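You operate a simulated robot arm through the tools that you are given. There is no shell and no other tool. Be economical: measure what you need, move in short steps, check, and stop when the job is done.

Carry out the task below with a simulated two-armed robot. There is one attempt and no reset: what you move stays moved.

## Task
Hang the tea towel on the cream cabinet's rail and shut the purple towel in its top drawer. Where these are worked on the way, their far stop is far enough and under half their travel is too little: top drawer.

The check looks at the end state, three seconds after you hand in, the way a careful person would. Anything else that was tipped, shoved, dropped, spilled or broken makes it a failure. Flat cloth is picked up by pressing the open fingertips on it (5 to 10 N) and closing them slowly along it; thin cloth reads only 2 to 8 mm in the jaws.

## Robot
Two 7-joint arms with fingered hands on one trunk, on a base that drives. Base frame: it is fixed to the floor where the robot stands at the start and does not move with it; the origin is under the middle of the robot, x ahead of it, y to its left, z up. Lengths are in mm, angles in degrees, forces in N, time in s.
The left shoulder is at the start at [80, 198, 1455], the right one opposite. With the tool pointing down near the work surface each hand reaches from about 100 to 740 mm from the robot's upright axis, wherever it stands, measured 20 degrees to its own side. Places, roughly: inside of the top drawer [600, 100, 700]; tea towel [700, -200, 900]; top drawer [600, 100, 700]. Payload 4 kg a hand.
The TCP of each hand is the grasp point between the finger pads, 26 mm short of the fingertips. In the tool frame z runs along the fingers and y along their closing line. The gripper opens to 132 mm. The gripper's body begins 73 mm behind the TCP. The gripper is a hand of 4 fingers: y runs from the thumb to the fingers, the wrist lies at [0, 0, -239] in the tool frame.
Orientation is that of the tool frame in the base frame, as a unit quaternion [w, x, y, z]. With the fingers straight down and closing along the base's y, the tool's x points along the base's -x, its y along +y and its z along -z.

## Interface
- The arms move only by the tool apply_moves. It takes "left_targets", "right_targets" or both (then of equal length, played together; a hand with none holds still); each is a list of rows, each an object of numbers (a shift or turn left out is 0): "x", "y", "z": the shift along the base's x, y, z in mm; "ax", "ay", "az": the turn, a rotation vector about the base's x, y, z in rad. In form: [{"x": .., "y": .., "z": .., "ax": .., "ay": .., "az": ..}, ...]. A call has 1 to 12 rows; each row is the pose to reach, as a shift and turn from the pose commanded when the call began. Each row takes 0.2 s and may step no farther than 50 mm and 8.6 degrees from the row before; otherwise, the whole call is refused. Where a pose cannot be reached the arm comes as near as it can. A force on the tool above 40 N (or 10 N above the force at the start of the call, whichever is more), or a blocked arm, ends the call early, and 0.2 s more pass. In this call time passes only in rows, and 0.2 s behind the last. It gives the time, the measured TCP pose, the force on the tool (base axes), the opening and the grip force at its end, in the units of the frame above (readings bear some noise), with the torque about the TCP (base axes, N m) and any sound that the robot's microphone picked up.
- Cameras (640 x 400 px; columns grow to the right, rows downward): "scene" is now at [87.1, -28.5, 1595.6]; the picture's right is [-0.46, -0.89, 0.00], its down [-0.80, 0.41, -0.44] and it looks along [0.39, -0.20, -0.90] (base axes); focal length 253 px, centre (320, 200). "left" rides on the left gripper at [-68, 2, -97] in its tool frame; the picture's right is [-0.03, -1.00, 0.00], its down [0.82, -0.02, -0.58] and it looks along [0.58, -0.01, 0.82] (tool axes); focal length 270 px, centre (320, 200). "right" rides on the right gripper at [68, 2, -97] in its tool frame; the picture's right is [-0.03, 1.00, 0.00], its down [-0.82, -0.02, -0.58] and it looks along [-0.58, -0.01, 0.82] (tool axes); focal length 270 px, centre (320, 200). There is no depth. A picture from a camera that has moved, and an enlarged one, comes with that camera's place and axes in the base frame and with its lens.
- capture(camera): a new picture of that camera. It takes no simulated time.
- slide_trunk(by): slides the trunk up (or, below 0, down) by that many mm; the arms and the scene camera ride with it, the base frame stays. It gives what a move gives, with no picture.
- steer(legs): drives the robot by 1 to 6 legs, each [ahead, left, turn to the left] in mm, mm and degrees, along the robot's own axes; the way and the turn of a leg run together, so that a leg with both is an arc; at most 1500 mm and 180 degrees a leg. The arms and the cameras ride along, it lands a little off, and it stops where it bumps. It gives what a move gives.
- move_fingers(finger1, finger2, finger3, thumb_bend, hand): sets how far each is bent, from 0 (flat) to 1 (curled in); at 0.3 the hand is open as for a grip, at 0.7 the pads meet at the TCP. One left out holds its place. A second passes; each finger stops where it meets its share of the squeeze, and holds until it gets a number again. It is the only way to open and close the hand. It gives what a move gives, with no picture; readings hold the bend of each and the force on the fingers (four entries, about 0 where the hand has none), thumb and palm.
- turn_head(pan, tilt): turns the head with the scene camera to pan (to the left, within 86 degrees either way) and tilt (down, from -29 to 69), counted from straight ahead of the robot. It gives what a move gives.
- close_up(camera, box): a new picture of the part [left, top, right, bottom] of that camera's present view, enlarged. It takes no simulated time.
- sign_off(): hands the job in; it is judged then, once.

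Work in short steps. Places have to be worked out from the pictures, the camera data and where the tool is seen: move nearer, look again, correct. Check each grasp and each placing, and mend what went wrong. You have 120 turns and 108 pictures in all, those below and enlarged ones among them. Open the grippers and draw the arms clear of the work before you hand the job in, unless the task says otherwise; then end with one line.

The tools are called after "Request:" as name(argument=value, ...) on one line, values as JSON. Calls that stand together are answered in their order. apply_moves: Moves the arms, as the interface text tells. Its arguments: {"type":"object","properties":{"left_targets":{"type":"array","items":{"type":"object","properties":{"x":{"type":"number"},"y":{"type":"number"},"z":{"type":"number"},"ax":{"type":"number"},"ay":{"type":"number"},"az":{"type":"number"}}}},"right_targets":{"type":"array","items":{"type":"object","properties":{"x":{"type":"number"},"y":{"type":"number"},"z":{"type":"number"},"ax":{"type":"number"},"ay":{"type":"number"},"az":{"type":"number"}}}}},"required":[]} The other tools are called the same way: slide_trunk (by) slides the trunk up or down; move_fingers (finger1, finger2, finger3, thumb_bend, hand) moves the fingers one by one; steer (legs) drives the base; turn_head (pan, tilt) turns the head that bears the scene camera; capture (camera) takes a picture; close_up (camera, box) takes an enlarged picture of a part of a camera's view; sign_off () hands the job in.

At the start:

```text
time: 0.0
left_ee_pos: [634.6, -21.1, 1159.4]
left_tool_rot: [0.0, 0.0, 1.0, 0.0]
left_force: [0.6, -0.2, -0.1]
left_torque: [0.0, -0.03, 0.02]
left_finger_gap: 131.8
left_finger_force: 0.1
left_shape: jaw
left_bend: [0.3, 0.3, 0.3, 0.3]
left_finger forces: [0.0, 0.0, 0.0, 0.1, 0.0, 0.1]
right_ee_pos: [378.2, -351.0, 1079.8]
right_tool_rot: [0.086, 0.0, 0.995, -0.044]
right_force: [-0.1, -0.5, 0.2]
right_torque: [0.0, 0.01, 0.03]
right_finger_gap: 131.8
right_finger_force: 0.1
right_shape: jaw
right_bend: [0.3, 0.3, 0.3, 0.3]
right_finger forces: [0.0, 0.0, 0.0, 0.1, 0.0, 0.1]
trunk travel left (down, up): [-742.0, 98.0]
robot x, y, heading: [-1.7, 0.8, 0.1]
head pan, tilt: [-27.4, 64.0]
```

scene: 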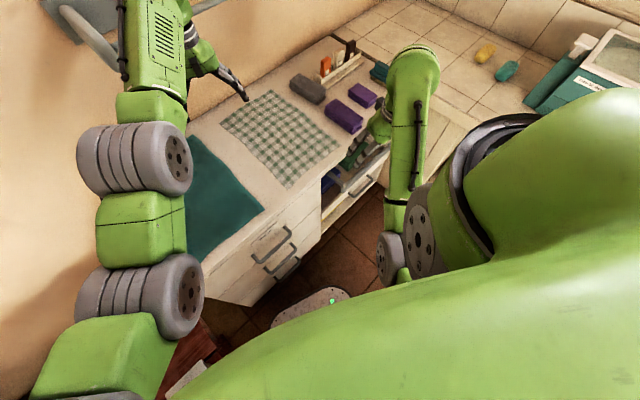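
right: 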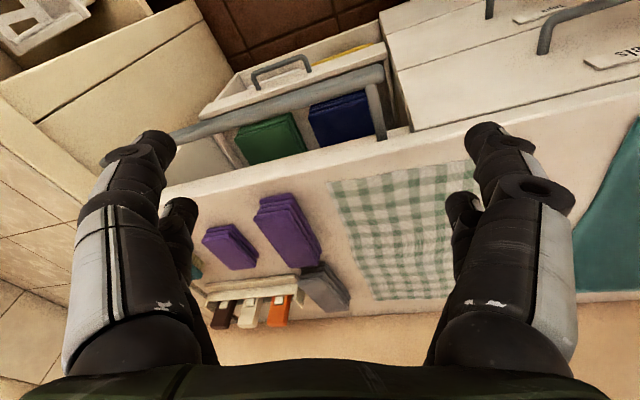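
left: 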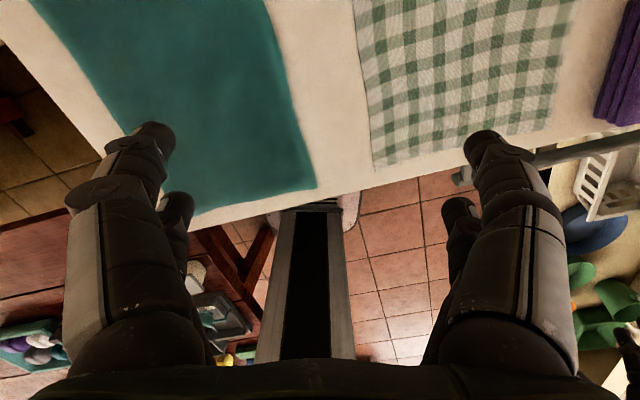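

The views are partly blocked by the arms. I turn the head ahead to see the counter and the cabinet.

Request:
turn_head(pan=0, tilt=45)

Request:
capture(camera="scene")

```text
time: 0.9
left_ee_pos: [634.3, -21.1, 1151.2]
left_tool_rot: [0.0, 0.0, 1.0, 0.0]
left_force: [0.7, -0.9, 0.3]
left_torque: [0.01, -0.02, 0.03]
left_finger_gap: 131.9
left_finger_force: 0.0
left_shape: jaw
left_bend: [0.3, 0.3, 0.3, 0.3]
left_finger forces: [0.0, 0.0, 0.1, 0.0, 0.0, 0.0]
right_ee_pos: [380.9, -352.5, 1072.8]
right_tool_rot: [0.088, 0.002, 0.995, -0.044]
right_force: [-0.8, -1.2, -0.8]
right_torque: [0.03, 0.0, -0.01]
right_finger_gap: 132.0
right_finger_force: 0.0
right_shape: jaw
right_bend: [0.3, 0.3, 0.3, 0.3]
right_finger forces: [0.1, 0.1, 0.0, 0.1, 0.0, 0.1]
trunk travel left (down, up): [-742.0, 98.0]
robot x, y, heading: [0.5, 1.1, -0.0]
head pan, tilt: [0.0, 45.0]
```

```text
104 pictures are left
camera scene: at [113.5, -0.3, 1611.2], right [0.0, -1.0, 0.0], down [-0.71, 0.0, -0.71], along [0.71, 0.0, -0.71], focal length 253 px, centre (320, 200)
```

scene: 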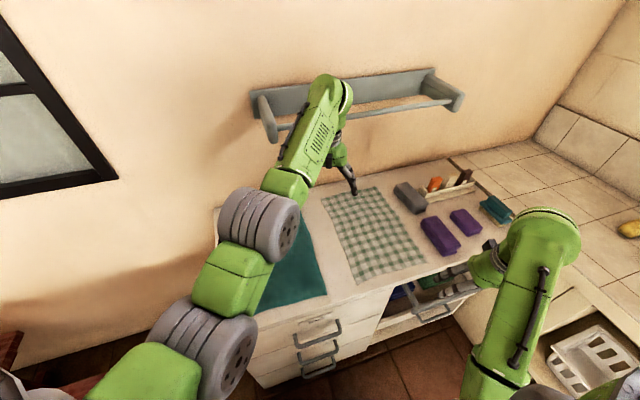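

Two purple items are on the counter, and there are several rails. I take enlarged views to tell them apart.

Request:
close_up(camera="scene", box=[370, 150, 530, 250])

Request:
close_up(camera="scene", box=[240, 250, 480, 400])

Request:
close_up(camera="right", box=[160, 0, 640, 300])

```text
4.00 times, centred on (450, 200) of scene
camera zoom: at [113.5, -0.3, 1611.2], right [0.0, -1.0, 0.0], down [-0.71, 0.0, -0.71], along [0.71, 0.0, -0.71], focal length 1010 px, centre (-200, 200)
```

zoom: 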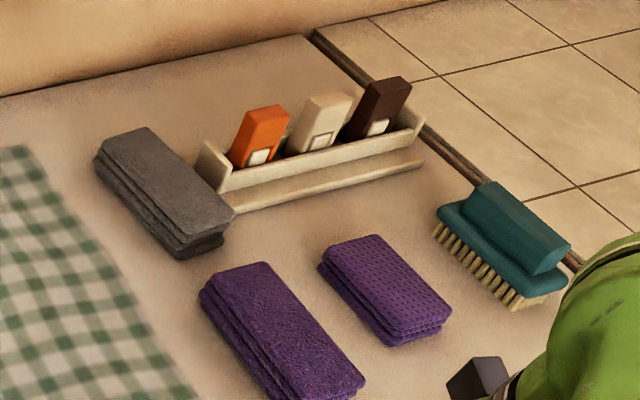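

```text
2.67 times, centred on (360, 325) of scene
camera zoom: at [113.5, -0.3, 1611.2], right [0.0, -1.0, 0.0], down [-0.71, 0.0, -0.71], along [0.71, 0.0, -0.71], focal length 674 px, centre (213, -133)
```

zoom: 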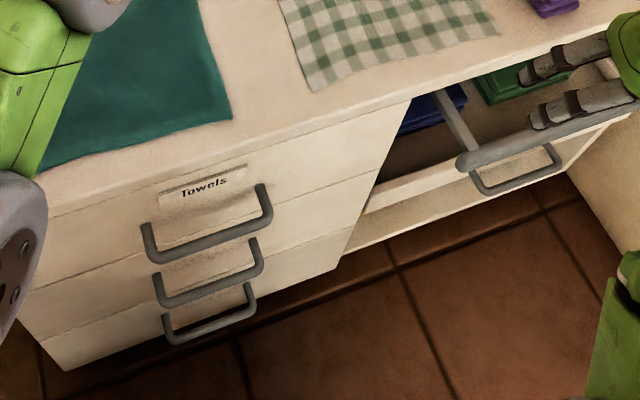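

```text
1.33 times, centred on (400, 150) of right
camera zoom: at [296.7, -342.1, 1156.3], right [0.03, 1.0, -0.09], down [0.7, 0.04, 0.71], along [0.71, -0.08, -0.7], focal length 360 px, centre (213, 267)
```

zoom: 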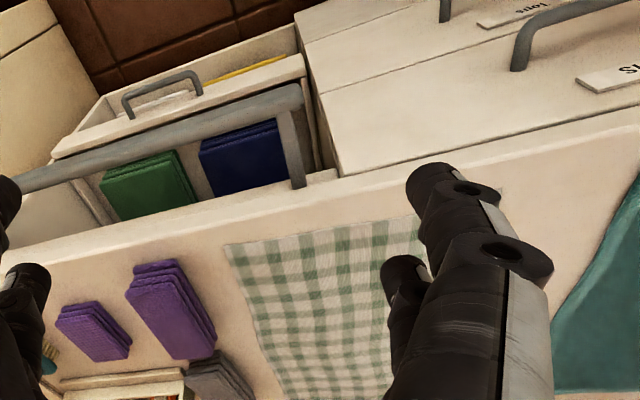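

The terry purple towel is the larger one, left of the perforated purple sponge cloth. The cabinet stands turned about 18°, and its rail is near (427, -296, 806). Before backing up I check the surroundings.

Request:
turn_head(pan=80, tilt=45)

Request:
capture(camera="scene")

Request:
turn_head(pan=-80, tilt=45)

Request:
capture(camera="scene")

Request:
close_up(camera="left", box=[160, 180, 512, 400])

```text
time: 2.5
left_ee_pos: [633.8, -21.4, 1143.2]
left_tool_rot: [0.0, 0.0, 1.0, -0.001]
left_force: [0.1, -1.2, -0.5]
left_torque: [-0.03, 0.01, 0.0]
left_finger_gap: 132.0
left_finger_force: 0.1
left_shape: jaw
left_bend: [0.3, 0.3, 0.3, 0.3]
left_finger forces: [0.0, 0.1, 0.1, 0.0, 0.0, 0.0]
right_ee_pos: [382.4, -352.8, 1068.5]
right_tool_rot: [0.093, 0.001, 0.995, -0.047]
right_force: [0.0, 0.3, 0.1]
right_torque: [-0.03, 0.0, 0.0]
right_finger_gap: 132.0
right_finger_force: 0.0
right_shape: jaw
right_bend: [0.3, 0.3, 0.3, 0.3]
right_finger forces: [0.0, 0.0, 0.1, 0.1, 0.0, 0.0]
trunk travel left (down, up): [-742.0, 98.0]
robot x, y, heading: [-0.9, 0.2, -0.0]
head pan, tilt: [80.0, 45.0]
```

```text
100 pictures are left
camera scene: at [46.3, 80.0, 1604.5], right [0.98, -0.17, 0.0], down [-0.12, -0.7, -0.71], along [0.12, 0.7, -0.71], focal length 253 px, centre (320, 200)
```

scene: 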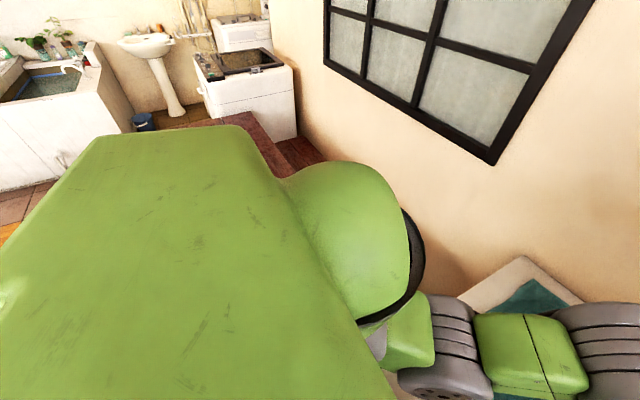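

```text
time: 4.9
left_ee_pos: [635.7, -19.8, 1136.5]
left_tool_rot: [0.0, 0.001, 1.0, 0.0]
left_force: [0.4, -0.3, 1.0]
left_torque: [0.01, 0.0, -0.04]
left_finger_gap: 131.9
left_finger_force: 0.2
left_shape: jaw
left_bend: [0.3, 0.3, 0.3, 0.3]
left_finger forces: [0.0, 0.0, 0.0, 0.0, 0.0, 0.0]
right_ee_pos: [383.7, -352.7, 1067.6]
right_tool_rot: [0.097, 0.001, 0.994, -0.05]
right_force: [0.0, -0.2, 0.2]
right_torque: [-0.03, 0.0, -0.02]
right_finger_gap: 131.9
right_finger_force: 0.1
right_shape: jaw
right_bend: [0.3, 0.3, 0.3, 0.3]
right_finger forces: [0.0, 0.1, 0.0, 0.0, 0.0, 0.0]
trunk travel left (down, up): [-742.0, 98.0]
robot x, y, heading: [2.8, 0.6, -0.2]
head pan, tilt: [-80.0, 45.0]
```

```text
99 pictures are left
camera scene: at [46.3, -80.2, 1597.8], right [-0.98, -0.17, 0.0], down [-0.12, 0.7, -0.71], along [0.12, -0.7, -0.71], focal length 253 px, centre (320, 200)
```

scene: 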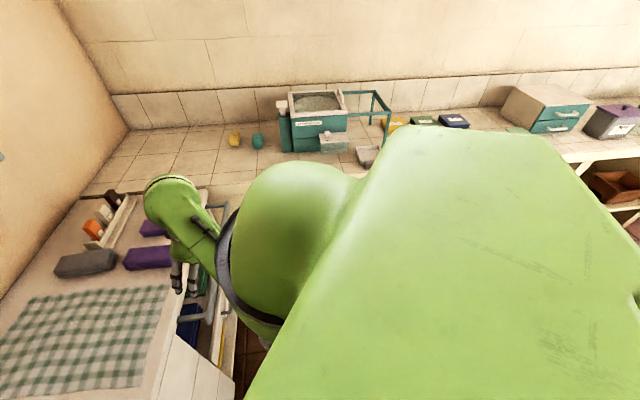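

```text
1.82 times, centred on (336, 290) of left
camera zoom: at [703.1, -20.8, 1233.1], right [0.03, -1.0, 0.0], down [-0.82, -0.02, 0.58], along [-0.58, -0.01, -0.82], focal length 491 px, centre (291, 36)
```

zoom: 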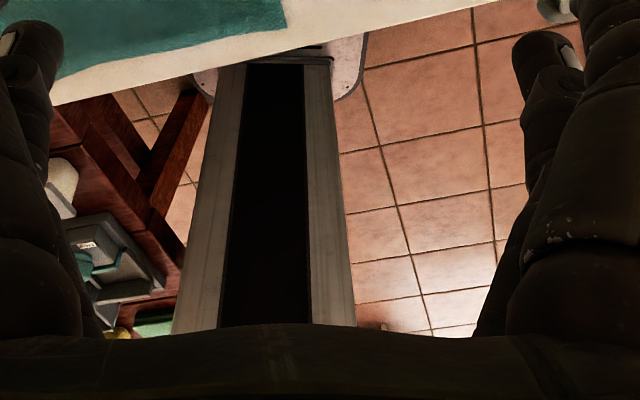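

The space behind and to the right is clear; the red table is behind on the left. I back away, shift right and turn about 18° left, to stand square to the cabinet.

Request:
steer(legs=[[-250, 0, 0], [0, -180, 0], [0, 0, 18]])

Request:
turn_head(pan=0, tilt=45)

Request:
capture(camera="scene")

```text
time: 6.8
left_ee_pos: [400.2, -34.0, 1137.1]
left_tool_rot: [0.002, -0.028, 1.0, -0.001]
left_force: [-0.2, 0.1, 0.3]
left_torque: [0.01, -0.01, 0.01]
left_finger_gap: 132.0
left_finger_force: 0.0
left_shape: jaw
left_bend: [0.3, 0.3, 0.3, 0.3]
left_finger forces: [0.0, 0.1, 0.0, 0.0, 0.1, 0.0]
right_ee_pos: [172.6, -382.1, 1070.8]
right_tool_rot: [0.105, -0.026, 0.993, -0.051]
right_force: [0.3, -0.4, 0.9]
right_torque: [-0.01, -0.04, -0.02]
right_finger_gap: 131.6
right_finger_force: 0.1
right_shape: jaw
right_bend: [0.3, 0.3, 0.3, 0.3]
right_finger forces: [0.1, 0.0, 0.0, 0.0, 0.0, 0.0]
trunk travel left (down, up): [-742.0, 98.0]
robot x, y, heading: [-228.1, -53.0, 3.4]
head pan, tilt: [-80.0, 45.0]
stopped in leg 1: the robot was blocked; the commanded pose is now the measured one
```

```text
time: 8.3
left_ee_pos: [405.4, -35.4, 1135.2]
left_tool_rot: [0.0, -0.027, 1.0, 0.0]
left_force: [0.3, 0.1, -0.3]
left_torque: [-0.02, 0.02, 0.0]
left_finger_gap: 132.0
left_finger_force: 0.0
left_shape: jaw
left_bend: [0.3, 0.3, 0.3, 0.3]
left_finger forces: [0.0, 0.0, 0.0, 0.1, 0.1, 0.1]
right_ee_pos: [177.2, -384.7, 1069.1]
right_tool_rot: [0.103, -0.026, 0.993, -0.05]
right_force: [-0.9, -0.9, 0.2]
right_torque: [-0.01, 0.0, 0.0]
right_finger_gap: 132.2
right_finger_force: 0.1
right_shape: jaw
right_bend: [0.3, 0.3, 0.3, 0.3]
right_finger forces: [0.0, 0.1, 0.1, 0.0, 0.0, 0.1]
trunk travel left (down, up): [-742.0, 98.0]
robot x, y, heading: [-229.9, -47.2, 3.0]
head pan, tilt: [0.0, 45.0]
```

```text
97 pictures are left
camera scene: at [-114.6, -44.8, 1596.2], right [0.06, -1.0, 0.0], down [-0.71, -0.04, -0.71], along [0.71, 0.04, -0.71], focal length 253 px, centre (320, 200)
```

scene: 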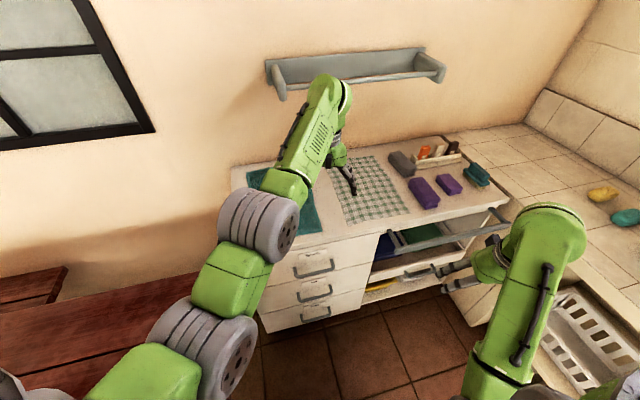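

The base touched the table behind, so I go right and slightly ahead before turning.

Request:
steer(legs=[[30, -170, 0], [0, 0, 15]])

Request:
capture(camera="scene")

```text
time: 10.7
left_ee_pos: [420.1, -41.4, 1136.1]
left_tool_rot: [0.0, -0.156, 0.988, 0.0]
left_force: [0.3, -0.4, 0.1]
left_torque: [0.03, -0.03, 0.02]
left_finger_gap: 131.8
left_finger_force: 0.1
left_shape: jaw
left_bend: [0.3, 0.3, 0.3, 0.3]
left_finger forces: [0.0, 0.1, 0.1, 0.0, 0.0, 0.0]
right_ee_pos: [287.2, -435.9, 1070.5]
right_tool_rot: [0.11, -0.152, 0.982, -0.036]
right_force: [-0.4, 0.2, -0.4]
right_torque: [0.0, -0.01, 0.01]
right_finger_gap: 131.8
right_finger_force: 0.1
right_shape: jaw
right_bend: [0.3, 0.3, 0.3, 0.3]
right_finger forces: [0.0, 0.1, 0.0, 0.1, 0.0, 0.1]
trunk travel left (down, up): [-742.0, 98.0]
robot x, y, heading: [-193.6, -217.0, 18.0]
head pan, tilt: [0.0, 45.0]
```

```text
96 pictures are left
camera scene: at [-81.4, -183.4, 1596.7], right [0.31, -0.95, 0.0], down [-0.67, -0.22, -0.71], along [0.67, 0.22, -0.71], focal length 253 px, centre (320, 200)
```

scene: 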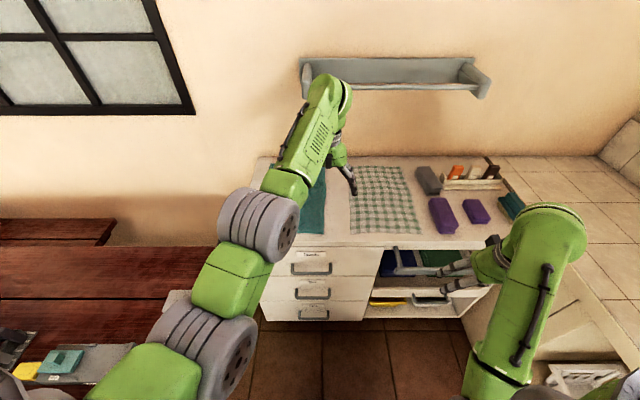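

Now I stand square to the cabinet. I zoom on the drawers and the rail.

Request:
close_up(camera="scene", box=[250, 230, 410, 330])

Request:
close_up(camera="scene", box=[350, 220, 510, 320])

```text
4.00 times, centred on (330, 280) of scene
camera zoom: at [-81.4, -183.4, 1596.7], right [0.31, -0.95, 0.0], down [-0.67, -0.22, -0.71], along [0.67, 0.22, -0.71], focal length 1010 px, centre (280, -120)
```

zoom: 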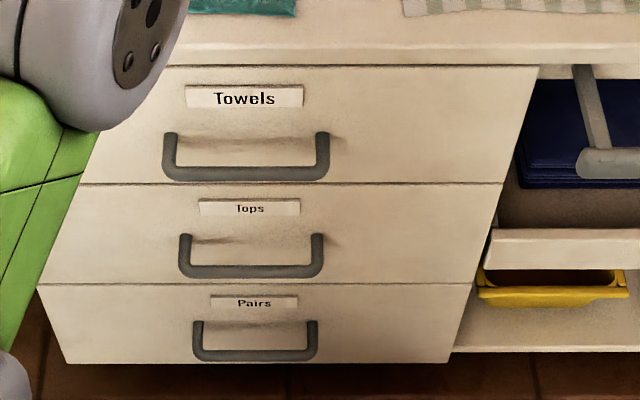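

```text
4.00 times, centred on (430, 270) of scene
camera zoom: at [-81.4, -183.4, 1596.7], right [0.31, -0.95, 0.0], down [-0.67, -0.22, -0.71], along [0.67, 0.22, -0.71], focal length 1010 px, centre (-120, -80)
```

zoom: 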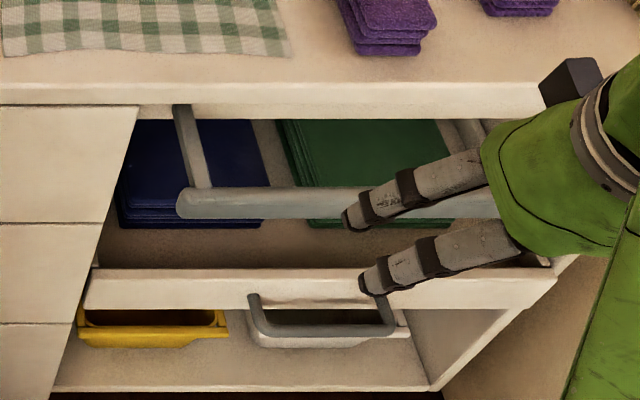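

The Towels drawer's handle bar I judge at u≈328 (along the cabinet's depth), z≈759, about 38 mm off the front. I shift right and back to give the left hand room.

Request:
steer(legs=[[0, -150, 0], [-120, 0, 0]])

Request:
capture(camera="left")

```text
time: 12.9
left_ee_pos: [355.2, -217.4, 1133.4]
left_tool_rot: [-0.001, -0.155, 0.988, 0.0]
left_force: [0.3, -0.4, -0.3]
left_torque: [-0.02, 0.05, -0.01]
left_finger_gap: 131.5
left_finger_force: 0.1
left_shape: jaw
left_bend: [0.3, 0.3, 0.3, 0.3]
left_finger forces: [0.1, 0.1, 0.1, 0.0, 0.0, 0.1]
right_ee_pos: [222.4, -612.2, 1068.9]
right_tool_rot: [0.108, -0.152, 0.982, -0.038]
right_force: [0.7, 0.2, 0.0]
right_torque: [0.0, 0.02, 0.02]
right_finger_gap: 132.1
right_finger_force: 0.1
right_shape: jaw
right_bend: [0.3, 0.3, 0.3, 0.3]
right_finger forces: [0.0, 0.0, 0.0, 0.1, 0.1, 0.0]
trunk travel left (down, up): [-742.0, 98.0]
robot x, y, heading: [-256.5, -391.5, 18.1]
head pan, tilt: [0.0, 45.0]
```

```text
93 pictures are left
camera left: at [420.9, -195.7, 1229.5], right [0.33, -0.94, 0.0], down [-0.77, -0.27, 0.58], along [-0.55, -0.19, -0.81], focal length 270 px, centre (320, 200)
```

left: 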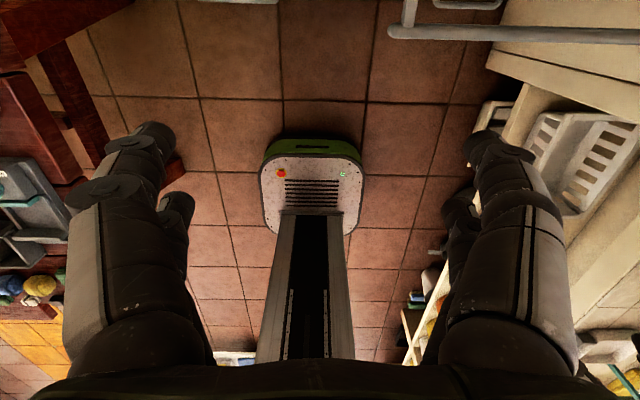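

The left hand is at u≈270, v≈-317. I pitch it 90° so the fingers point at the cabinet, while shifting it left toward the handle.

Request:
apply_moves(left_targets=[{"ax": 0.0444, "ay": -0.1357, "x": -6, "y": 17}, {"ax": 0.0887, "ay": -0.2715, "x": -11, "y": 34}, {"ax": 0.1331, "ay": -0.4072, "x": -17, "y": 52}, {"ax": 0.1775, "ay": -0.5429, "x": -22, "y": 69}, {"ax": 0.2218, "ay": -0.6786, "x": -28, "y": 86}, {"ax": 0.2662, "ay": -0.8144, "x": -33, "y": 103}, {"ax": 0.3106, "ay": -0.9501, "x": -39, "y": 121}, {"ax": 0.3549, "ay": -1.0858, "x": -45, "y": 138}, {"ax": 0.3993, "ay": -1.2216, "x": -51, "y": 155}, {"ax": 0.4437, "ay": -1.3573, "x": -56, "y": 172}, {"ax": 0.488, "ay": -1.493, "x": -62, "y": 190}])

```text
time: 15.3
left_ee_pos: [289.2, -25.9, 1137.2]
left_tool_rot: [0.699, -0.111, 0.698, 0.112]
left_force: [0.6, -0.2, 0.0]
left_torque: [-0.01, -0.03, 0.02]
left_finger_gap: 132.0
left_finger_force: 0.2
left_shape: jaw
left_bend: [0.3, 0.3, 0.3, 0.3]
left_finger forces: [0.0, 0.0, 0.0, 0.0, 0.0, 0.0]
right_ee_pos: [219.7, -611.8, 1070.7]
right_tool_rot: [0.11, -0.152, 0.981, -0.036]
right_force: [0.1, -0.6, 0.1]
right_torque: [-0.03, -0.02, 0.02]
right_finger_gap: 132.0
right_finger_force: 0.1
right_shape: jaw
right_bend: [0.3, 0.3, 0.3, 0.3]
right_finger forces: [0.0, 0.0, 0.1, 0.1, 0.0, 0.0]
trunk travel left (down, up): [-742.0, 98.0]
robot x, y, heading: [-255.3, -392.1, 17.9]
head pan, tilt: [0.0, 45.0]
```

The pitch worked. Next I roll the hand so it closes vertically with the thumb up.

Request:
apply_moves(left_targets=[{"ax": -0.1357, "ay": -0.0444}, {"ax": -0.2715, "ay": -0.0887}, {"ax": -0.4072, "ay": -0.1331}, {"ax": -0.5429, "ay": -0.1775}, {"ax": -0.6786, "ay": -0.2218}, {"ax": -0.8144, "ay": -0.2662}, {"ax": -0.9501, "ay": -0.3106}, {"ax": -1.0858, "ay": -0.3549}, {"ax": -1.2216, "ay": -0.3993}, {"ax": -1.3573, "ay": -0.4437}, {"ax": -1.493, "ay": -0.488}])

Request:
slide_trunk(by=-280)

Request:
capture(camera="left")

Request:
capture(camera="scene")

```text
time: 17.7
left_ee_pos: [289.3, -27.3, 1136.1]
left_tool_rot: [0.573, -0.571, 0.415, -0.416]
left_force: [-0.5, -0.4, 0.4]
left_torque: [0.02, -0.05, -0.02]
left_finger_gap: 131.8
left_finger_force: 0.1
left_shape: jaw
left_bend: [0.3, 0.3, 0.3, 0.3]
left_finger forces: [0.0, 0.1, 0.0, 0.0, 0.0, 0.1]
right_ee_pos: [218.5, -612.8, 1071.0]
right_tool_rot: [0.11, -0.153, 0.981, -0.036]
right_force: [0.6, 0.1, -0.1]
right_torque: [0.01, -0.01, 0.01]
right_finger_gap: 131.9
right_finger_force: 0.2
right_shape: jaw
right_bend: [0.3, 0.3, 0.3, 0.3]
right_finger forces: [0.0, 0.1, 0.1, 0.0, 0.0, 0.0]
trunk travel left (down, up): [-742.0, 98.0]
robot x, y, heading: [-261.4, -395.3, 17.6]
head pan, tilt: [0.0, 45.0]
```

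```text
time: 20.7
left_ee_pos: [290.7, -27.3, 957.1]
left_tool_rot: [0.573, -0.572, 0.416, -0.414]
left_force: [1.0, 0.3, 0.9]
left_torque: [0.0, -0.01, 0.02]
left_finger_gap: 131.4
left_finger_force: 0.0
left_shape: jaw
left_bend: [0.3, 0.3, 0.3, 0.3]
left_finger forces: [0.0, 0.0, 0.0, 0.1, 0.0, 0.0]
right_ee_pos: [216.4, -611.4, 882.0]
right_tool_rot: [0.098, -0.155, 0.982, -0.033]
right_force: [0.0, 0.0, -1.2]
right_torque: [0.0, -0.04, 0.02]
right_finger_gap: 131.7
right_finger_force: 0.1
right_shape: jaw
right_bend: [0.3, 0.3, 0.3, 0.3]
right_finger forces: [0.1, 0.1, 0.0, 0.0, 0.1, 0.0]
trunk travel left (down, up): [-563.0, 277.0]
robot x, y, heading: [-260.0, -394.8, 17.7]
head pan, tilt: [0.0, 45.0]
stopped: the arm was blocked; the commanded pose is now the measured one
```

```text
92 pictures are left
camera left: at [177.8, 7.0, 955.3], right [-0.01, 0.02, 1.0], down [-0.29, -0.96, 0.02], along [0.96, -0.29, 0.01], focal length 270 px, centre (320, 200)
```

left: 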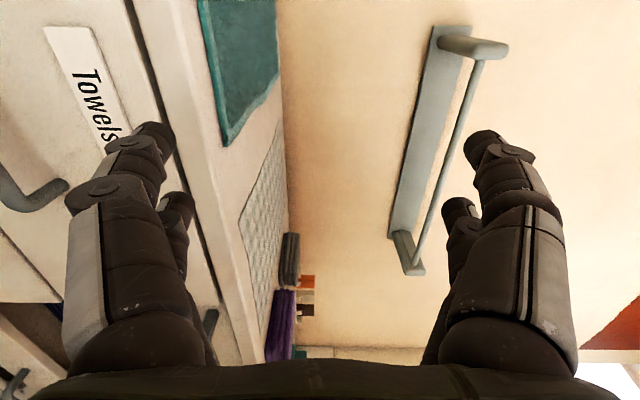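

```text
91 pictures are left
camera scene: at [-148.2, -357.8, 1418.7], right [0.31, -0.95, 0.0], down [-0.67, -0.22, -0.71], along [0.67, 0.22, -0.71], focal length 253 px, centre (320, 200)
```

scene: 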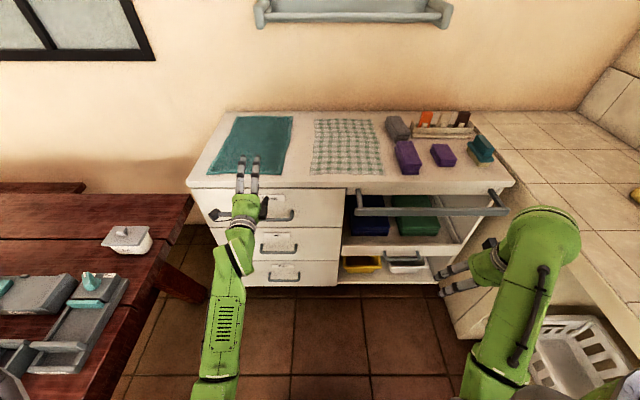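

The trunk stopped early as if blocked. I look both ways to find out what touches.

Request:
turn_head(pan=-60, tilt=60)

Request:
capture(camera="scene")

Request:
turn_head(pan=40, tilt=65)

Request:
capture(camera="scene")

Request:
capture(camera="right")

```text
time: 22.0
left_ee_pos: [290.0, -27.0, 955.1]
left_tool_rot: [0.573, -0.572, 0.416, -0.414]
left_force: [0.2, 0.0, -0.5]
left_torque: [0.04, 0.03, 0.0]
left_finger_gap: 131.9
left_finger_force: 0.0
left_shape: jaw
left_bend: [0.3, 0.3, 0.3, 0.3]
left_finger forces: [0.1, 0.0, 0.0, 0.0, 0.0, 0.1]
right_ee_pos: [218.3, -610.7, 883.1]
right_tool_rot: [0.1, -0.154, 0.982, -0.034]
right_force: [-0.2, 0.8, -0.4]
right_torque: [-0.03, 0.01, 0.01]
right_finger_gap: 132.0
right_finger_force: 0.1
right_shape: jaw
right_bend: [0.3, 0.3, 0.3, 0.3]
right_finger forces: [0.0, 0.0, 0.0, 0.1, 0.1, 0.0]
trunk travel left (down, up): [-563.0, 277.0]
robot x, y, heading: [-258.5, -392.8, 17.9]
head pan, tilt: [-60.0, 60.0]
```

```text
90 pictures are left
camera scene: at [-175.3, -427.3, 1399.1], right [-0.67, -0.74, 0.0], down [-0.64, 0.58, -0.5], along [0.37, -0.34, -0.87], focal length 253 px, centre (320, 200)
```

scene: 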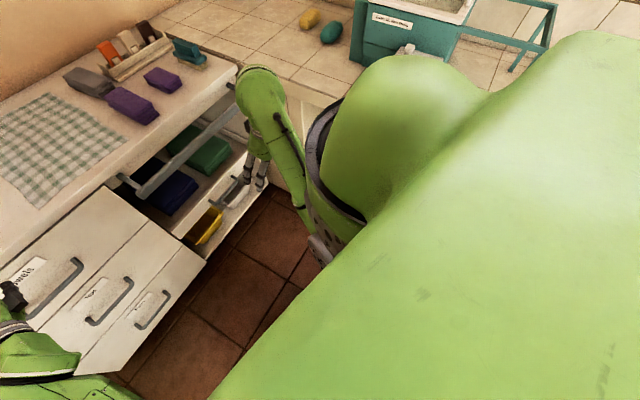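

```text
time: 23.8
left_ee_pos: [291.0, -25.8, 956.1]
left_tool_rot: [0.573, -0.571, 0.416, -0.414]
left_force: [-0.1, 0.7, -0.2]
left_torque: [0.0, 0.0, 0.01]
left_finger_gap: 131.8
left_finger_force: 0.1
left_shape: jaw
left_bend: [0.3, 0.3, 0.3, 0.3]
left_finger forces: [0.1, 0.1, 0.1, 0.0, 0.0, 0.1]
right_ee_pos: [217.4, -609.8, 881.5]
right_tool_rot: [0.1, -0.154, 0.983, -0.034]
right_force: [0.0, -0.8, -0.1]
right_torque: [-0.02, 0.01, 0.0]
right_finger_gap: 131.8
right_finger_force: 0.1
right_shape: jaw
right_bend: [0.3, 0.3, 0.3, 0.3]
right_finger forces: [0.1, 0.1, 0.1, 0.0, 0.0, 0.0]
trunk travel left (down, up): [-563.0, 277.0]
robot x, y, heading: [-260.4, -393.3, 17.8]
head pan, tilt: [40.0, 65.0]
```

```text
89 pictures are left
camera scene: at [-192.6, -331.1, 1393.5], right [0.85, -0.53, 0.0], down [-0.48, -0.77, -0.42], along [0.22, 0.36, -0.91], focal length 253 px, centre (320, 200)
```

scene: 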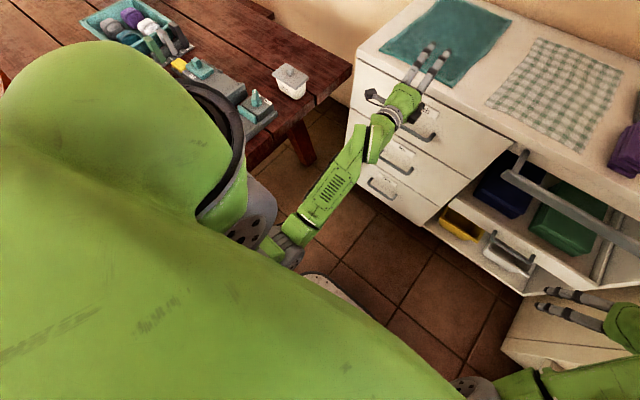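

```text
88 pictures are left
camera right: at [133.9, -626.0, 965.9], right [-0.27, 0.96, -0.09], down [0.65, 0.25, 0.72], along [0.71, 0.14, -0.69], focal length 270 px, centre (320, 200)
```

right: 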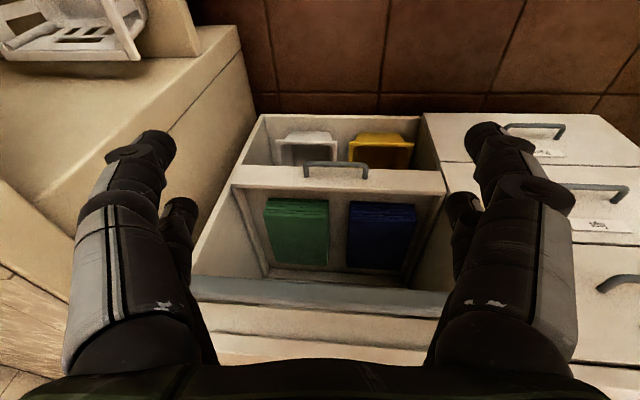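

Nothing visible touches the surroundings. I try lowering a bit more and watch.

Request:
slide_trunk(by=-60)

```text
time: 24.8
left_ee_pos: [300.9, -28.1, 894.6]
left_tool_rot: [-0.571, 0.574, -0.421, 0.41]
left_force: [0.4, -0.1, 0.4]
left_torque: [0.01, 0.01, 0.04]
left_finger_gap: 132.3
left_finger_force: 0.1
left_shape: jaw
left_bend: [0.3, 0.3, 0.3, 0.3]
left_finger forces: [0.1, 0.1, 0.0, 0.0, 0.0, 0.1]
right_ee_pos: [224.7, -610.1, 818.8]
right_tool_rot: [0.09, -0.154, 0.983, -0.032]
right_force: [-0.4, -0.4, 0.9]
right_torque: [0.03, 0.01, -0.02]
right_finger_gap: 131.9
right_finger_force: 0.0
right_shape: jaw
right_bend: [0.3, 0.3, 0.3, 0.3]
right_finger forces: [0.0, 0.1, 0.0, 0.1, 0.0, 0.0]
trunk travel left (down, up): [-503.0, 337.0]
robot x, y, heading: [-256.7, -393.5, 17.8]
head pan, tilt: [40.0, 65.0]
```

That worked. The left hand is at u≈277, v≈-120, z≈895; I move it straight down to about z 765 and look.

Request:
apply_moves(left_targets=[{"z": -35, "x": -5, "y": -1.5}, {"z": -70, "x": -10, "y": -3}, {"z": -105, "x": -14, "y": -4.5}, {"z": -132, "x": -14, "y": -4.5}])

Request:
capture(camera="left")

Request:
turn_head(pan=8, tilt=50)

Request:
capture(camera="scene")

```text
time: 25.8
left_ee_pos: [284.3, -32.1, 760.4]
left_tool_rot: [-0.571, 0.573, -0.42, 0.41]
left_force: [-0.5, 0.9, -1.3]
left_torque: [0.02, 0.02, 0.03]
left_finger_gap: 131.8
left_finger_force: 0.0
left_shape: jaw
left_bend: [0.3, 0.3, 0.3, 0.3]
left_finger forces: [0.0, 0.0, 0.0, 0.1, 0.0, 0.1]
right_ee_pos: [225.3, -611.6, 817.6]
right_tool_rot: [0.092, -0.154, 0.983, -0.031]
right_force: [-0.4, 0.6, 0.3]
right_torque: [0.03, -0.02, 0.0]
right_finger_gap: 131.6
right_finger_force: 0.1
right_shape: jaw
right_bend: [0.3, 0.3, 0.3, 0.3]
right_finger forces: [0.0, 0.1, 0.2, 0.0, 0.0, 0.0]
trunk travel left (down, up): [-503.0, 337.0]
robot x, y, heading: [-257.4, -394.3, 17.7]
head pan, tilt: [40.0, 65.0]
```

```text
87 pictures are left
camera left: at [172.3, 0.4, 760.0], right [0.01, 0.02, 1.0], down [-0.3, -0.96, 0.02], along [0.96, -0.3, 0.0], focal length 270 px, centre (320, 200)
```

left: 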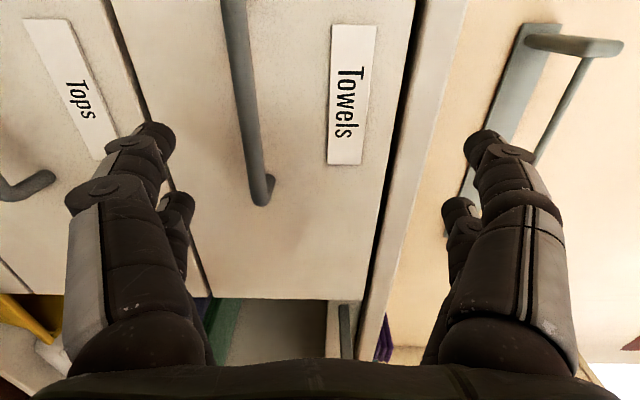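

```text
time: 26.8
left_ee_pos: [284.4, -32.7, 758.5]
left_tool_rot: [-0.57, 0.574, -0.42, 0.41]
left_force: [0.1, 1.0, 0.4]
left_torque: [-0.04, 0.0, -0.02]
left_finger_gap: 131.8
left_finger_force: 0.0
left_shape: jaw
left_bend: [0.3, 0.3, 0.3, 0.3]
left_finger forces: [0.0, 0.0, 0.0, 0.0, 0.1, 0.0]
right_ee_pos: [225.0, -612.2, 817.7]
right_tool_rot: [0.093, -0.154, 0.983, -0.032]
right_force: [-0.5, -0.1, 0.4]
right_torque: [-0.03, 0.02, 0.0]
right_finger_gap: 131.8
right_finger_force: 0.0
right_shape: jaw
right_bend: [0.3, 0.3, 0.3, 0.3]
right_finger forces: [0.1, 0.1, 0.0, 0.1, 0.0, 0.0]
trunk travel left (down, up): [-503.0, 337.0]
robot x, y, heading: [-254.2, -392.1, 17.8]
head pan, tilt: [8.0, 50.0]
```

```text
86 pictures are left
camera scene: at [-141.3, -351.0, 1350.8], right [0.44, -0.9, -0.01], down [-0.7, -0.33, -0.63], along [0.57, 0.28, -0.77], focal length 253 px, centre (320, 200)
```

scene: 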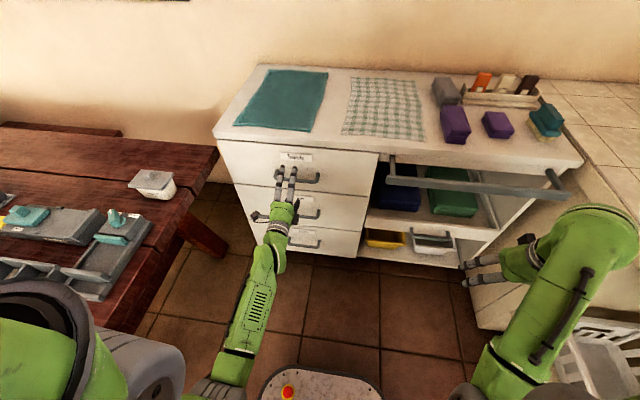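

Triangulating the pictures anew puts the counter top near z 837, and the handle bar near u 360, z 708. I lower 50 mm, go 60 mm forward, and look again.

Request:
apply_moves(left_targets=[{"z": -25}, {"z": -50}, {"z": -50, "x": 28, "y": 9}, {"z": -50, "x": 57, "y": 19}])

Request:
capture(camera="left")

```text
time: 27.8
left_ee_pos: [340.4, -15.0, 706.1]
left_tool_rot: [-0.57, 0.574, -0.42, 0.41]
left_force: [-0.1, 0.2, 0.2]
left_torque: [-0.01, 0.0, 0.03]
left_finger_gap: 131.9
left_finger_force: 0.0
left_shape: jaw
left_bend: [0.3, 0.3, 0.3, 0.3]
left_finger forces: [0.1, 0.0, 0.1, 0.1, 0.1, 0.0]
left hand out of reach, approached as far as the arm can: row 2
right_ee_pos: [225.4, -610.1, 816.5]
right_tool_rot: [0.092, -0.155, 0.983, -0.033]
right_force: [-0.3, 0.5, -0.1]
right_torque: [0.03, -0.01, 0.01]
right_finger_gap: 132.1
right_finger_force: 0.0
right_shape: jaw
right_bend: [0.3, 0.3, 0.3, 0.3]
right_finger forces: [0.0, 0.0, 0.1, 0.0, 0.0, 0.0]
trunk travel left (down, up): [-503.0, 337.0]
robot x, y, heading: [-262.0, -392.0, 17.9]
head pan, tilt: [8.0, 50.0]
```

```text
85 pictures are left
camera left: at [228.2, 19.8, 706.7], right [0.01, 0.02, 1.0], down [-0.29, -0.96, 0.02], along [0.96, -0.29, 0.0], focal length 270 px, centre (320, 200)
```

left: 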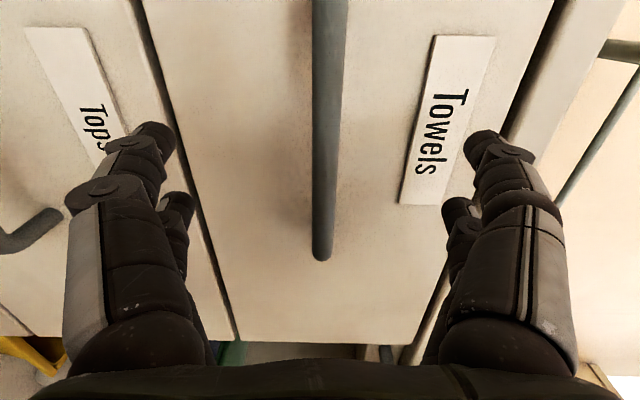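

The bar is level with the hand and at about u 351. I advance 31 mm and close the fingers gently on the bar.

Request:
apply_moves(left_targets=[{"x": 15, "y": 5}, {"x": 30, "y": 10}])

Request:
move_fingers(hand="left", finger1=0.7, finger2=0.7, finger3=0.7, thumb_bend=0.7)

Request:
capture(camera="left")

```text
time: 28.4
left_ee_pos: [369.9, -3.6, 706.2]
left_tool_rot: [-0.571, 0.574, -0.421, 0.41]
left_force: [-0.2, 0.3, -0.7]
left_torque: [-0.02, 0.02, 0.01]
left_finger_gap: 132.0
left_finger_force: 0.1
left_shape: jaw
left_bend: [0.3, 0.3, 0.3, 0.3]
left_finger forces: [0.1, 0.1, 0.0, 0.0, 0.0, 0.0]
right_ee_pos: [225.6, -611.5, 815.8]
right_tool_rot: [0.095, -0.155, 0.983, -0.032]
right_force: [0.0, 0.1, 0.5]
right_torque: [-0.01, 0.02, -0.01]
right_finger_gap: 132.0
right_finger_force: 0.1
right_shape: jaw
right_bend: [0.3, 0.3, 0.3, 0.3]
right_finger forces: [0.1, 0.0, 0.0, 0.0, 0.0, 0.1]
trunk travel left (down, up): [-503.0, 337.0]
robot x, y, heading: [-253.9, -390.6, 17.8]
head pan, tilt: [8.0, 50.0]
```

```text
time: 29.4
left_ee_pos: [370.9, -4.8, 706.3]
left_tool_rot: [-0.571, 0.574, -0.42, 0.41]
left_force: [0.8, 0.3, -0.2]
left_torque: [0.01, 0.01, -0.04]
left_finger_gap: 1.9
left_finger_force: 0.7
left_shape: fingers
left_bend: [0.7, 0.7, 0.7, 0.7]
left_finger forces: [0.0, 0.0, 0.0, 0.0, 0.8, 0.1]
right_ee_pos: [226.0, -611.1, 817.1]
right_tool_rot: [0.094, -0.154, 0.983, -0.032]
right_force: [0.2, 0.3, -0.8]
right_torque: [0.01, 0.0, -0.01]
right_finger_gap: 131.8
right_finger_force: 0.0
right_shape: jaw
right_bend: [0.3, 0.3, 0.3, 0.3]
right_finger forces: [0.0, 0.0, 0.0, 0.0, 0.0, 0.0]
trunk travel left (down, up): [-503.0, 337.0]
robot x, y, heading: [-257.1, -392.6, 17.8]
head pan, tilt: [8.0, 50.0]
```

```text
84 pictures are left
camera left: at [258.4, 29.8, 705.8], right [0.01, 0.02, 1.0], down [-0.29, -0.96, 0.02], along [0.96, -0.29, 0.0], focal length 270 px, centre (320, 200)
```

left: 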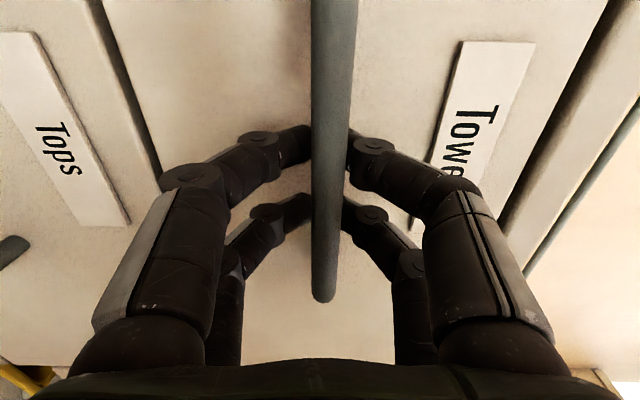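

The pads met behind the bar, so the closed hand cages it. I pull by driving the base back 150 mm.

Request:
steer(legs=[[-150, 0, 0]])

Request:
capture(camera="scene")

```text
time: 30.7
left_ee_pos: [227.4, -51.6, 706.1]
left_tool_rot: [-0.571, 0.574, -0.421, 0.409]
left_force: [-0.3, -0.4, 1.3]
left_torque: [0.03, -0.01, -0.02]
left_finger_gap: 3.0
left_finger_force: 0.3
left_shape: fingers
left_bend: [0.7, 0.7, 0.7, 0.69]
left_finger forces: [0.0, 0.0, 0.1, 0.1, 1.1, 0.1]
right_ee_pos: [83.3, -658.4, 816.2]
right_tool_rot: [0.095, -0.154, 0.983, -0.032]
right_force: [0.2, 0.1, -0.6]
right_torque: [-0.01, -0.01, 0.0]
right_finger_gap: 131.8
right_finger_force: 0.0
right_shape: jaw
right_bend: [0.3, 0.3, 0.3, 0.3]
right_finger forces: [0.1, 0.0, 0.0, 0.0, 0.1, 0.0]
trunk travel left (down, up): [-503.0, 337.0]
robot x, y, heading: [-399.3, -440.7, 18.0]
head pan, tilt: [8.0, 50.0]
```

```text
83 pictures are left
camera scene: at [-285.2, -397.5, 1348.9], right [0.44, -0.9, -0.01], down [-0.7, -0.33, -0.63], along [0.57, 0.28, -0.77], focal length 253 px, centre (320, 200)
```

scene: 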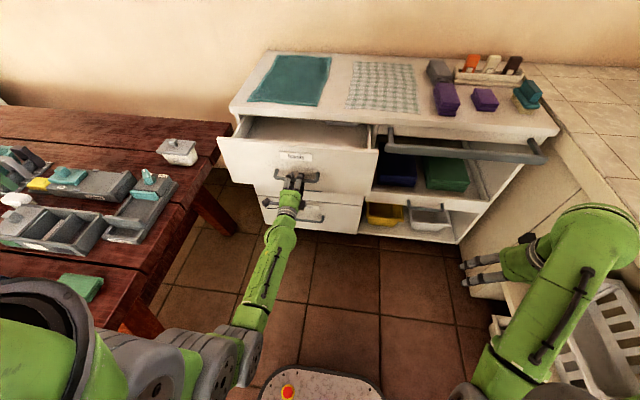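

The drawer follows the hand. I keep pulling.

Request:
steer(legs=[[-130, 0, 0]])

Request:
capture(camera="scene")

```text
time: 32.0
left_ee_pos: [102.8, -90.9, 704.3]
left_tool_rot: [-0.57, 0.574, -0.421, 0.41]
left_force: [0.2, 1.0, 1.9]
left_torque: [0.04, 0.01, -0.05]
left_finger_gap: 3.4
left_finger_force: 1.5
left_shape: fingers
left_bend: [0.7, 0.7, 0.7, 0.69]
left_finger forces: [0.1, 0.0, 0.1, 0.0, 1.4, 0.0]
right_ee_pos: [-42.1, -699.5, 817.2]
right_tool_rot: [0.096, -0.153, 0.983, -0.033]
right_force: [-0.8, 1.1, -0.9]
right_torque: [0.0, 0.02, -0.02]
right_finger_gap: 131.9
right_finger_force: 0.1
right_shape: jaw
right_bend: [0.3, 0.3, 0.3, 0.3]
right_finger forces: [0.0, 0.0, 0.0, 0.1, 0.0, 0.1]
trunk travel left (down, up): [-503.0, 337.0]
robot x, y, heading: [-525.7, -480.0, 17.8]
head pan, tilt: [8.0, 50.0]
```

```text
82 pictures are left
camera scene: at [-410.4, -438.0, 1349.2], right [0.43, -0.9, -0.01], down [-0.7, -0.33, -0.63], along [0.57, 0.28, -0.77], focal length 253 px, centre (320, 200)
```

scene: 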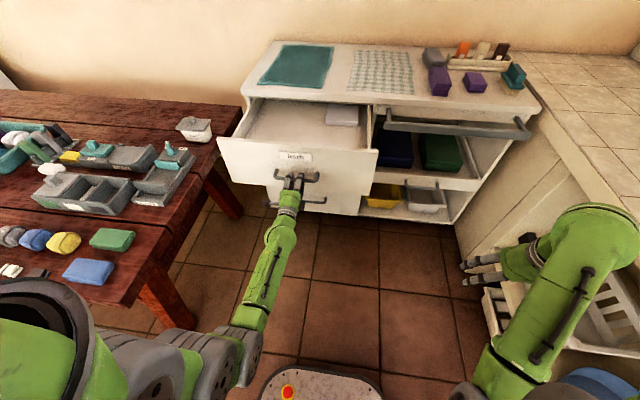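

Open about 280 mm so far; I pull a bit more toward the stop.

Request:
steer(legs=[[-70, 0, 0]])

Request:
capture(camera="scene")

```text
time: 33.0
left_ee_pos: [35.6, -112.3, 706.4]
left_tool_rot: [-0.571, 0.575, -0.42, 0.41]
left_force: [0.2, -0.2, 1.8]
left_torque: [0.02, 0.01, -0.01]
left_finger_gap: 3.3
left_finger_force: 0.8
left_shape: fingers
left_bend: [0.7, 0.7, 0.7, 0.69]
left_finger forces: [0.1, 0.1, 0.1, 0.0, 1.1, 0.1]
right_ee_pos: [-108.4, -720.8, 817.0]
right_tool_rot: [0.097, -0.153, 0.983, -0.033]
right_force: [0.4, 0.2, 0.2]
right_torque: [-0.04, -0.05, -0.03]
right_finger_gap: 131.8
right_finger_force: 0.0
right_shape: jaw
right_bend: [0.3, 0.3, 0.3, 0.3]
right_finger forces: [0.1, 0.1, 0.0, 0.0, 0.0, 0.0]
trunk travel left (down, up): [-503.0, 337.0]
robot x, y, heading: [-594.2, -502.9, 18.1]
head pan, tilt: [8.0, 50.0]
```

```text
81 pictures are left
camera scene: at [-476.8, -459.2, 1349.3], right [0.44, -0.9, -0.01], down [-0.7, -0.33, -0.63], along [0.57, 0.28, -0.77], focal length 253 px, centre (320, 200)
```

scene: 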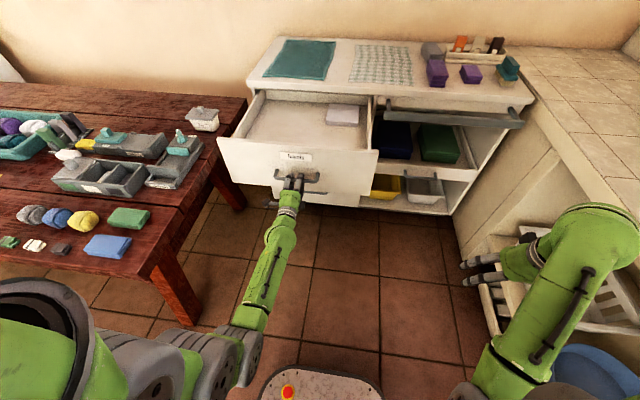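

The drawer is open about 350 mm, which is enough. I release the bar, back off, and raise the trunk.

Request:
move_fingers(hand="left", finger1=0.3, finger2=0.3, finger3=0.3, thumb_bend=0.3)

Request:
steer(legs=[[-90, 0, 0]])

Request:
slide_trunk(by=300)

Request:
turn_head(pan=-20, tilt=40)

Request:
capture(camera="scene")

```text
time: 34.0
left_ee_pos: [36.3, -112.6, 705.9]
left_tool_rot: [-0.571, 0.574, -0.419, 0.41]
left_force: [0.0, 0.0, 0.1]
left_torque: [-0.04, -0.01, 0.0]
left_finger_gap: 132.2
left_finger_force: 0.0
left_shape: fingers
left_bend: [0.3, 0.3, 0.3, 0.3]
left_finger forces: [0.0, 0.0, 0.0, 0.0, 0.1, 0.1]
right_ee_pos: [-109.1, -722.0, 819.2]
right_tool_rot: [0.098, -0.153, 0.983, -0.033]
right_force: [-0.3, 0.8, -0.3]
right_torque: [0.0, 0.03, 0.0]
right_finger_gap: 131.7
right_finger_force: 0.1
right_shape: jaw
right_bend: [0.3, 0.3, 0.3, 0.3]
right_finger forces: [0.0, 0.1, 0.0, 0.0, 0.0, 0.1]
trunk travel left (down, up): [-503.0, 337.0]
robot x, y, heading: [-590.9, -501.1, 17.7]
head pan, tilt: [8.0, 50.0]
```

```text
time: 35.1
left_ee_pos: [-50.7, -140.3, 705.5]
left_tool_rot: [-0.571, 0.574, -0.421, 0.41]
left_force: [0.2, 0.6, -0.3]
left_torque: [-0.01, -0.02, 0.02]
left_finger_gap: 132.5
left_finger_force: 0.2
left_shape: fingers
left_bend: [0.3, 0.3, 0.3, 0.3]
left_finger forces: [0.0, 0.1, 0.0, 0.0, 0.0, 0.0]
right_ee_pos: [-194.4, -747.2, 818.6]
right_tool_rot: [0.098, -0.153, 0.983, -0.032]
right_force: [-0.3, -0.3, -0.1]
right_torque: [-0.02, 0.0, 0.02]
right_finger_gap: 131.9
right_finger_force: 0.0
right_shape: jaw
right_bend: [0.3, 0.3, 0.3, 0.3]
right_finger forces: [0.0, 0.0, 0.1, 0.0, 0.1, 0.0]
trunk travel left (down, up): [-503.0, 337.0]
robot x, y, heading: [-676.1, -528.1, 17.8]
head pan, tilt: [8.0, 50.0]
```

```text
time: 38.1
left_ee_pos: [-59.0, -139.3, 1014.0]
left_tool_rot: [0.574, -0.571, 0.417, -0.413]
left_force: [-0.5, 0.1, 0.5]
left_torque: [-0.01, 0.03, -0.03]
left_finger_gap: 132.5
left_finger_force: 0.1
left_shape: fingers
left_bend: [0.3, 0.3, 0.3, 0.3]
left_finger forces: [0.0, 0.0, 0.0, 0.0, 0.0, 0.1]
right_ee_pos: [-205.0, -748.3, 1123.6]
right_tool_rot: [0.103, -0.154, 0.982, -0.034]
right_force: [-0.1, 0.0, 0.2]
right_torque: [0.01, -0.02, -0.02]
right_finger_gap: 132.0
right_finger_force: 0.0
right_shape: jaw
right_bend: [0.3, 0.3, 0.3, 0.3]
right_finger forces: [0.1, 0.1, 0.0, 0.1, 0.1, 0.0]
trunk travel left (down, up): [-803.0, 37.0]
robot x, y, heading: [-679.3, -528.8, 17.9]
head pan, tilt: [8.0, 50.0]
```

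```text
time: 39.1
left_ee_pos: [-58.3, -139.1, 1013.8]
left_tool_rot: [0.574, -0.572, 0.416, -0.414]
left_force: [-0.2, -0.3, 0.6]
left_torque: [0.0, -0.01, -0.03]
left_finger_gap: 132.5
left_finger_force: 0.0
left_shape: fingers
left_bend: [0.3, 0.3, 0.3, 0.3]
left_finger forces: [0.0, 0.0, 0.1, 0.1, 0.0, 0.0]
right_ee_pos: [-203.7, -747.5, 1122.9]
right_tool_rot: [0.102, -0.153, 0.982, -0.034]
right_force: [-0.3, 1.4, -0.8]
right_torque: [-0.04, 0.03, -0.02]
right_finger_gap: 131.8
right_finger_force: 0.0
right_shape: jaw
right_bend: [0.3, 0.3, 0.3, 0.3]
right_finger forces: [0.0, 0.1, 0.0, 0.1, 0.0, 0.0]
trunk travel left (down, up): [-803.0, 37.0]
robot x, y, heading: [-678.4, -523.9, 17.8]
head pan, tilt: [-20.0, 40.0]
```

```text
80 pictures are left
camera scene: at [-563.4, -522.7, 1665.0], right [-0.04, -1.0, 0.0], down [-0.64, 0.02, -0.77], along [0.77, -0.03, -0.64], focal length 253 px, centre (320, 200)
```

scene: 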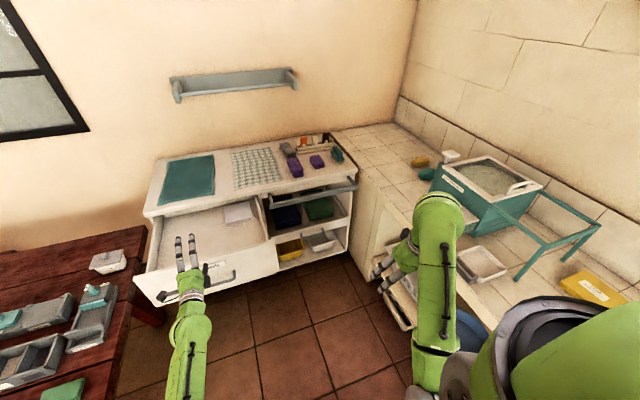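

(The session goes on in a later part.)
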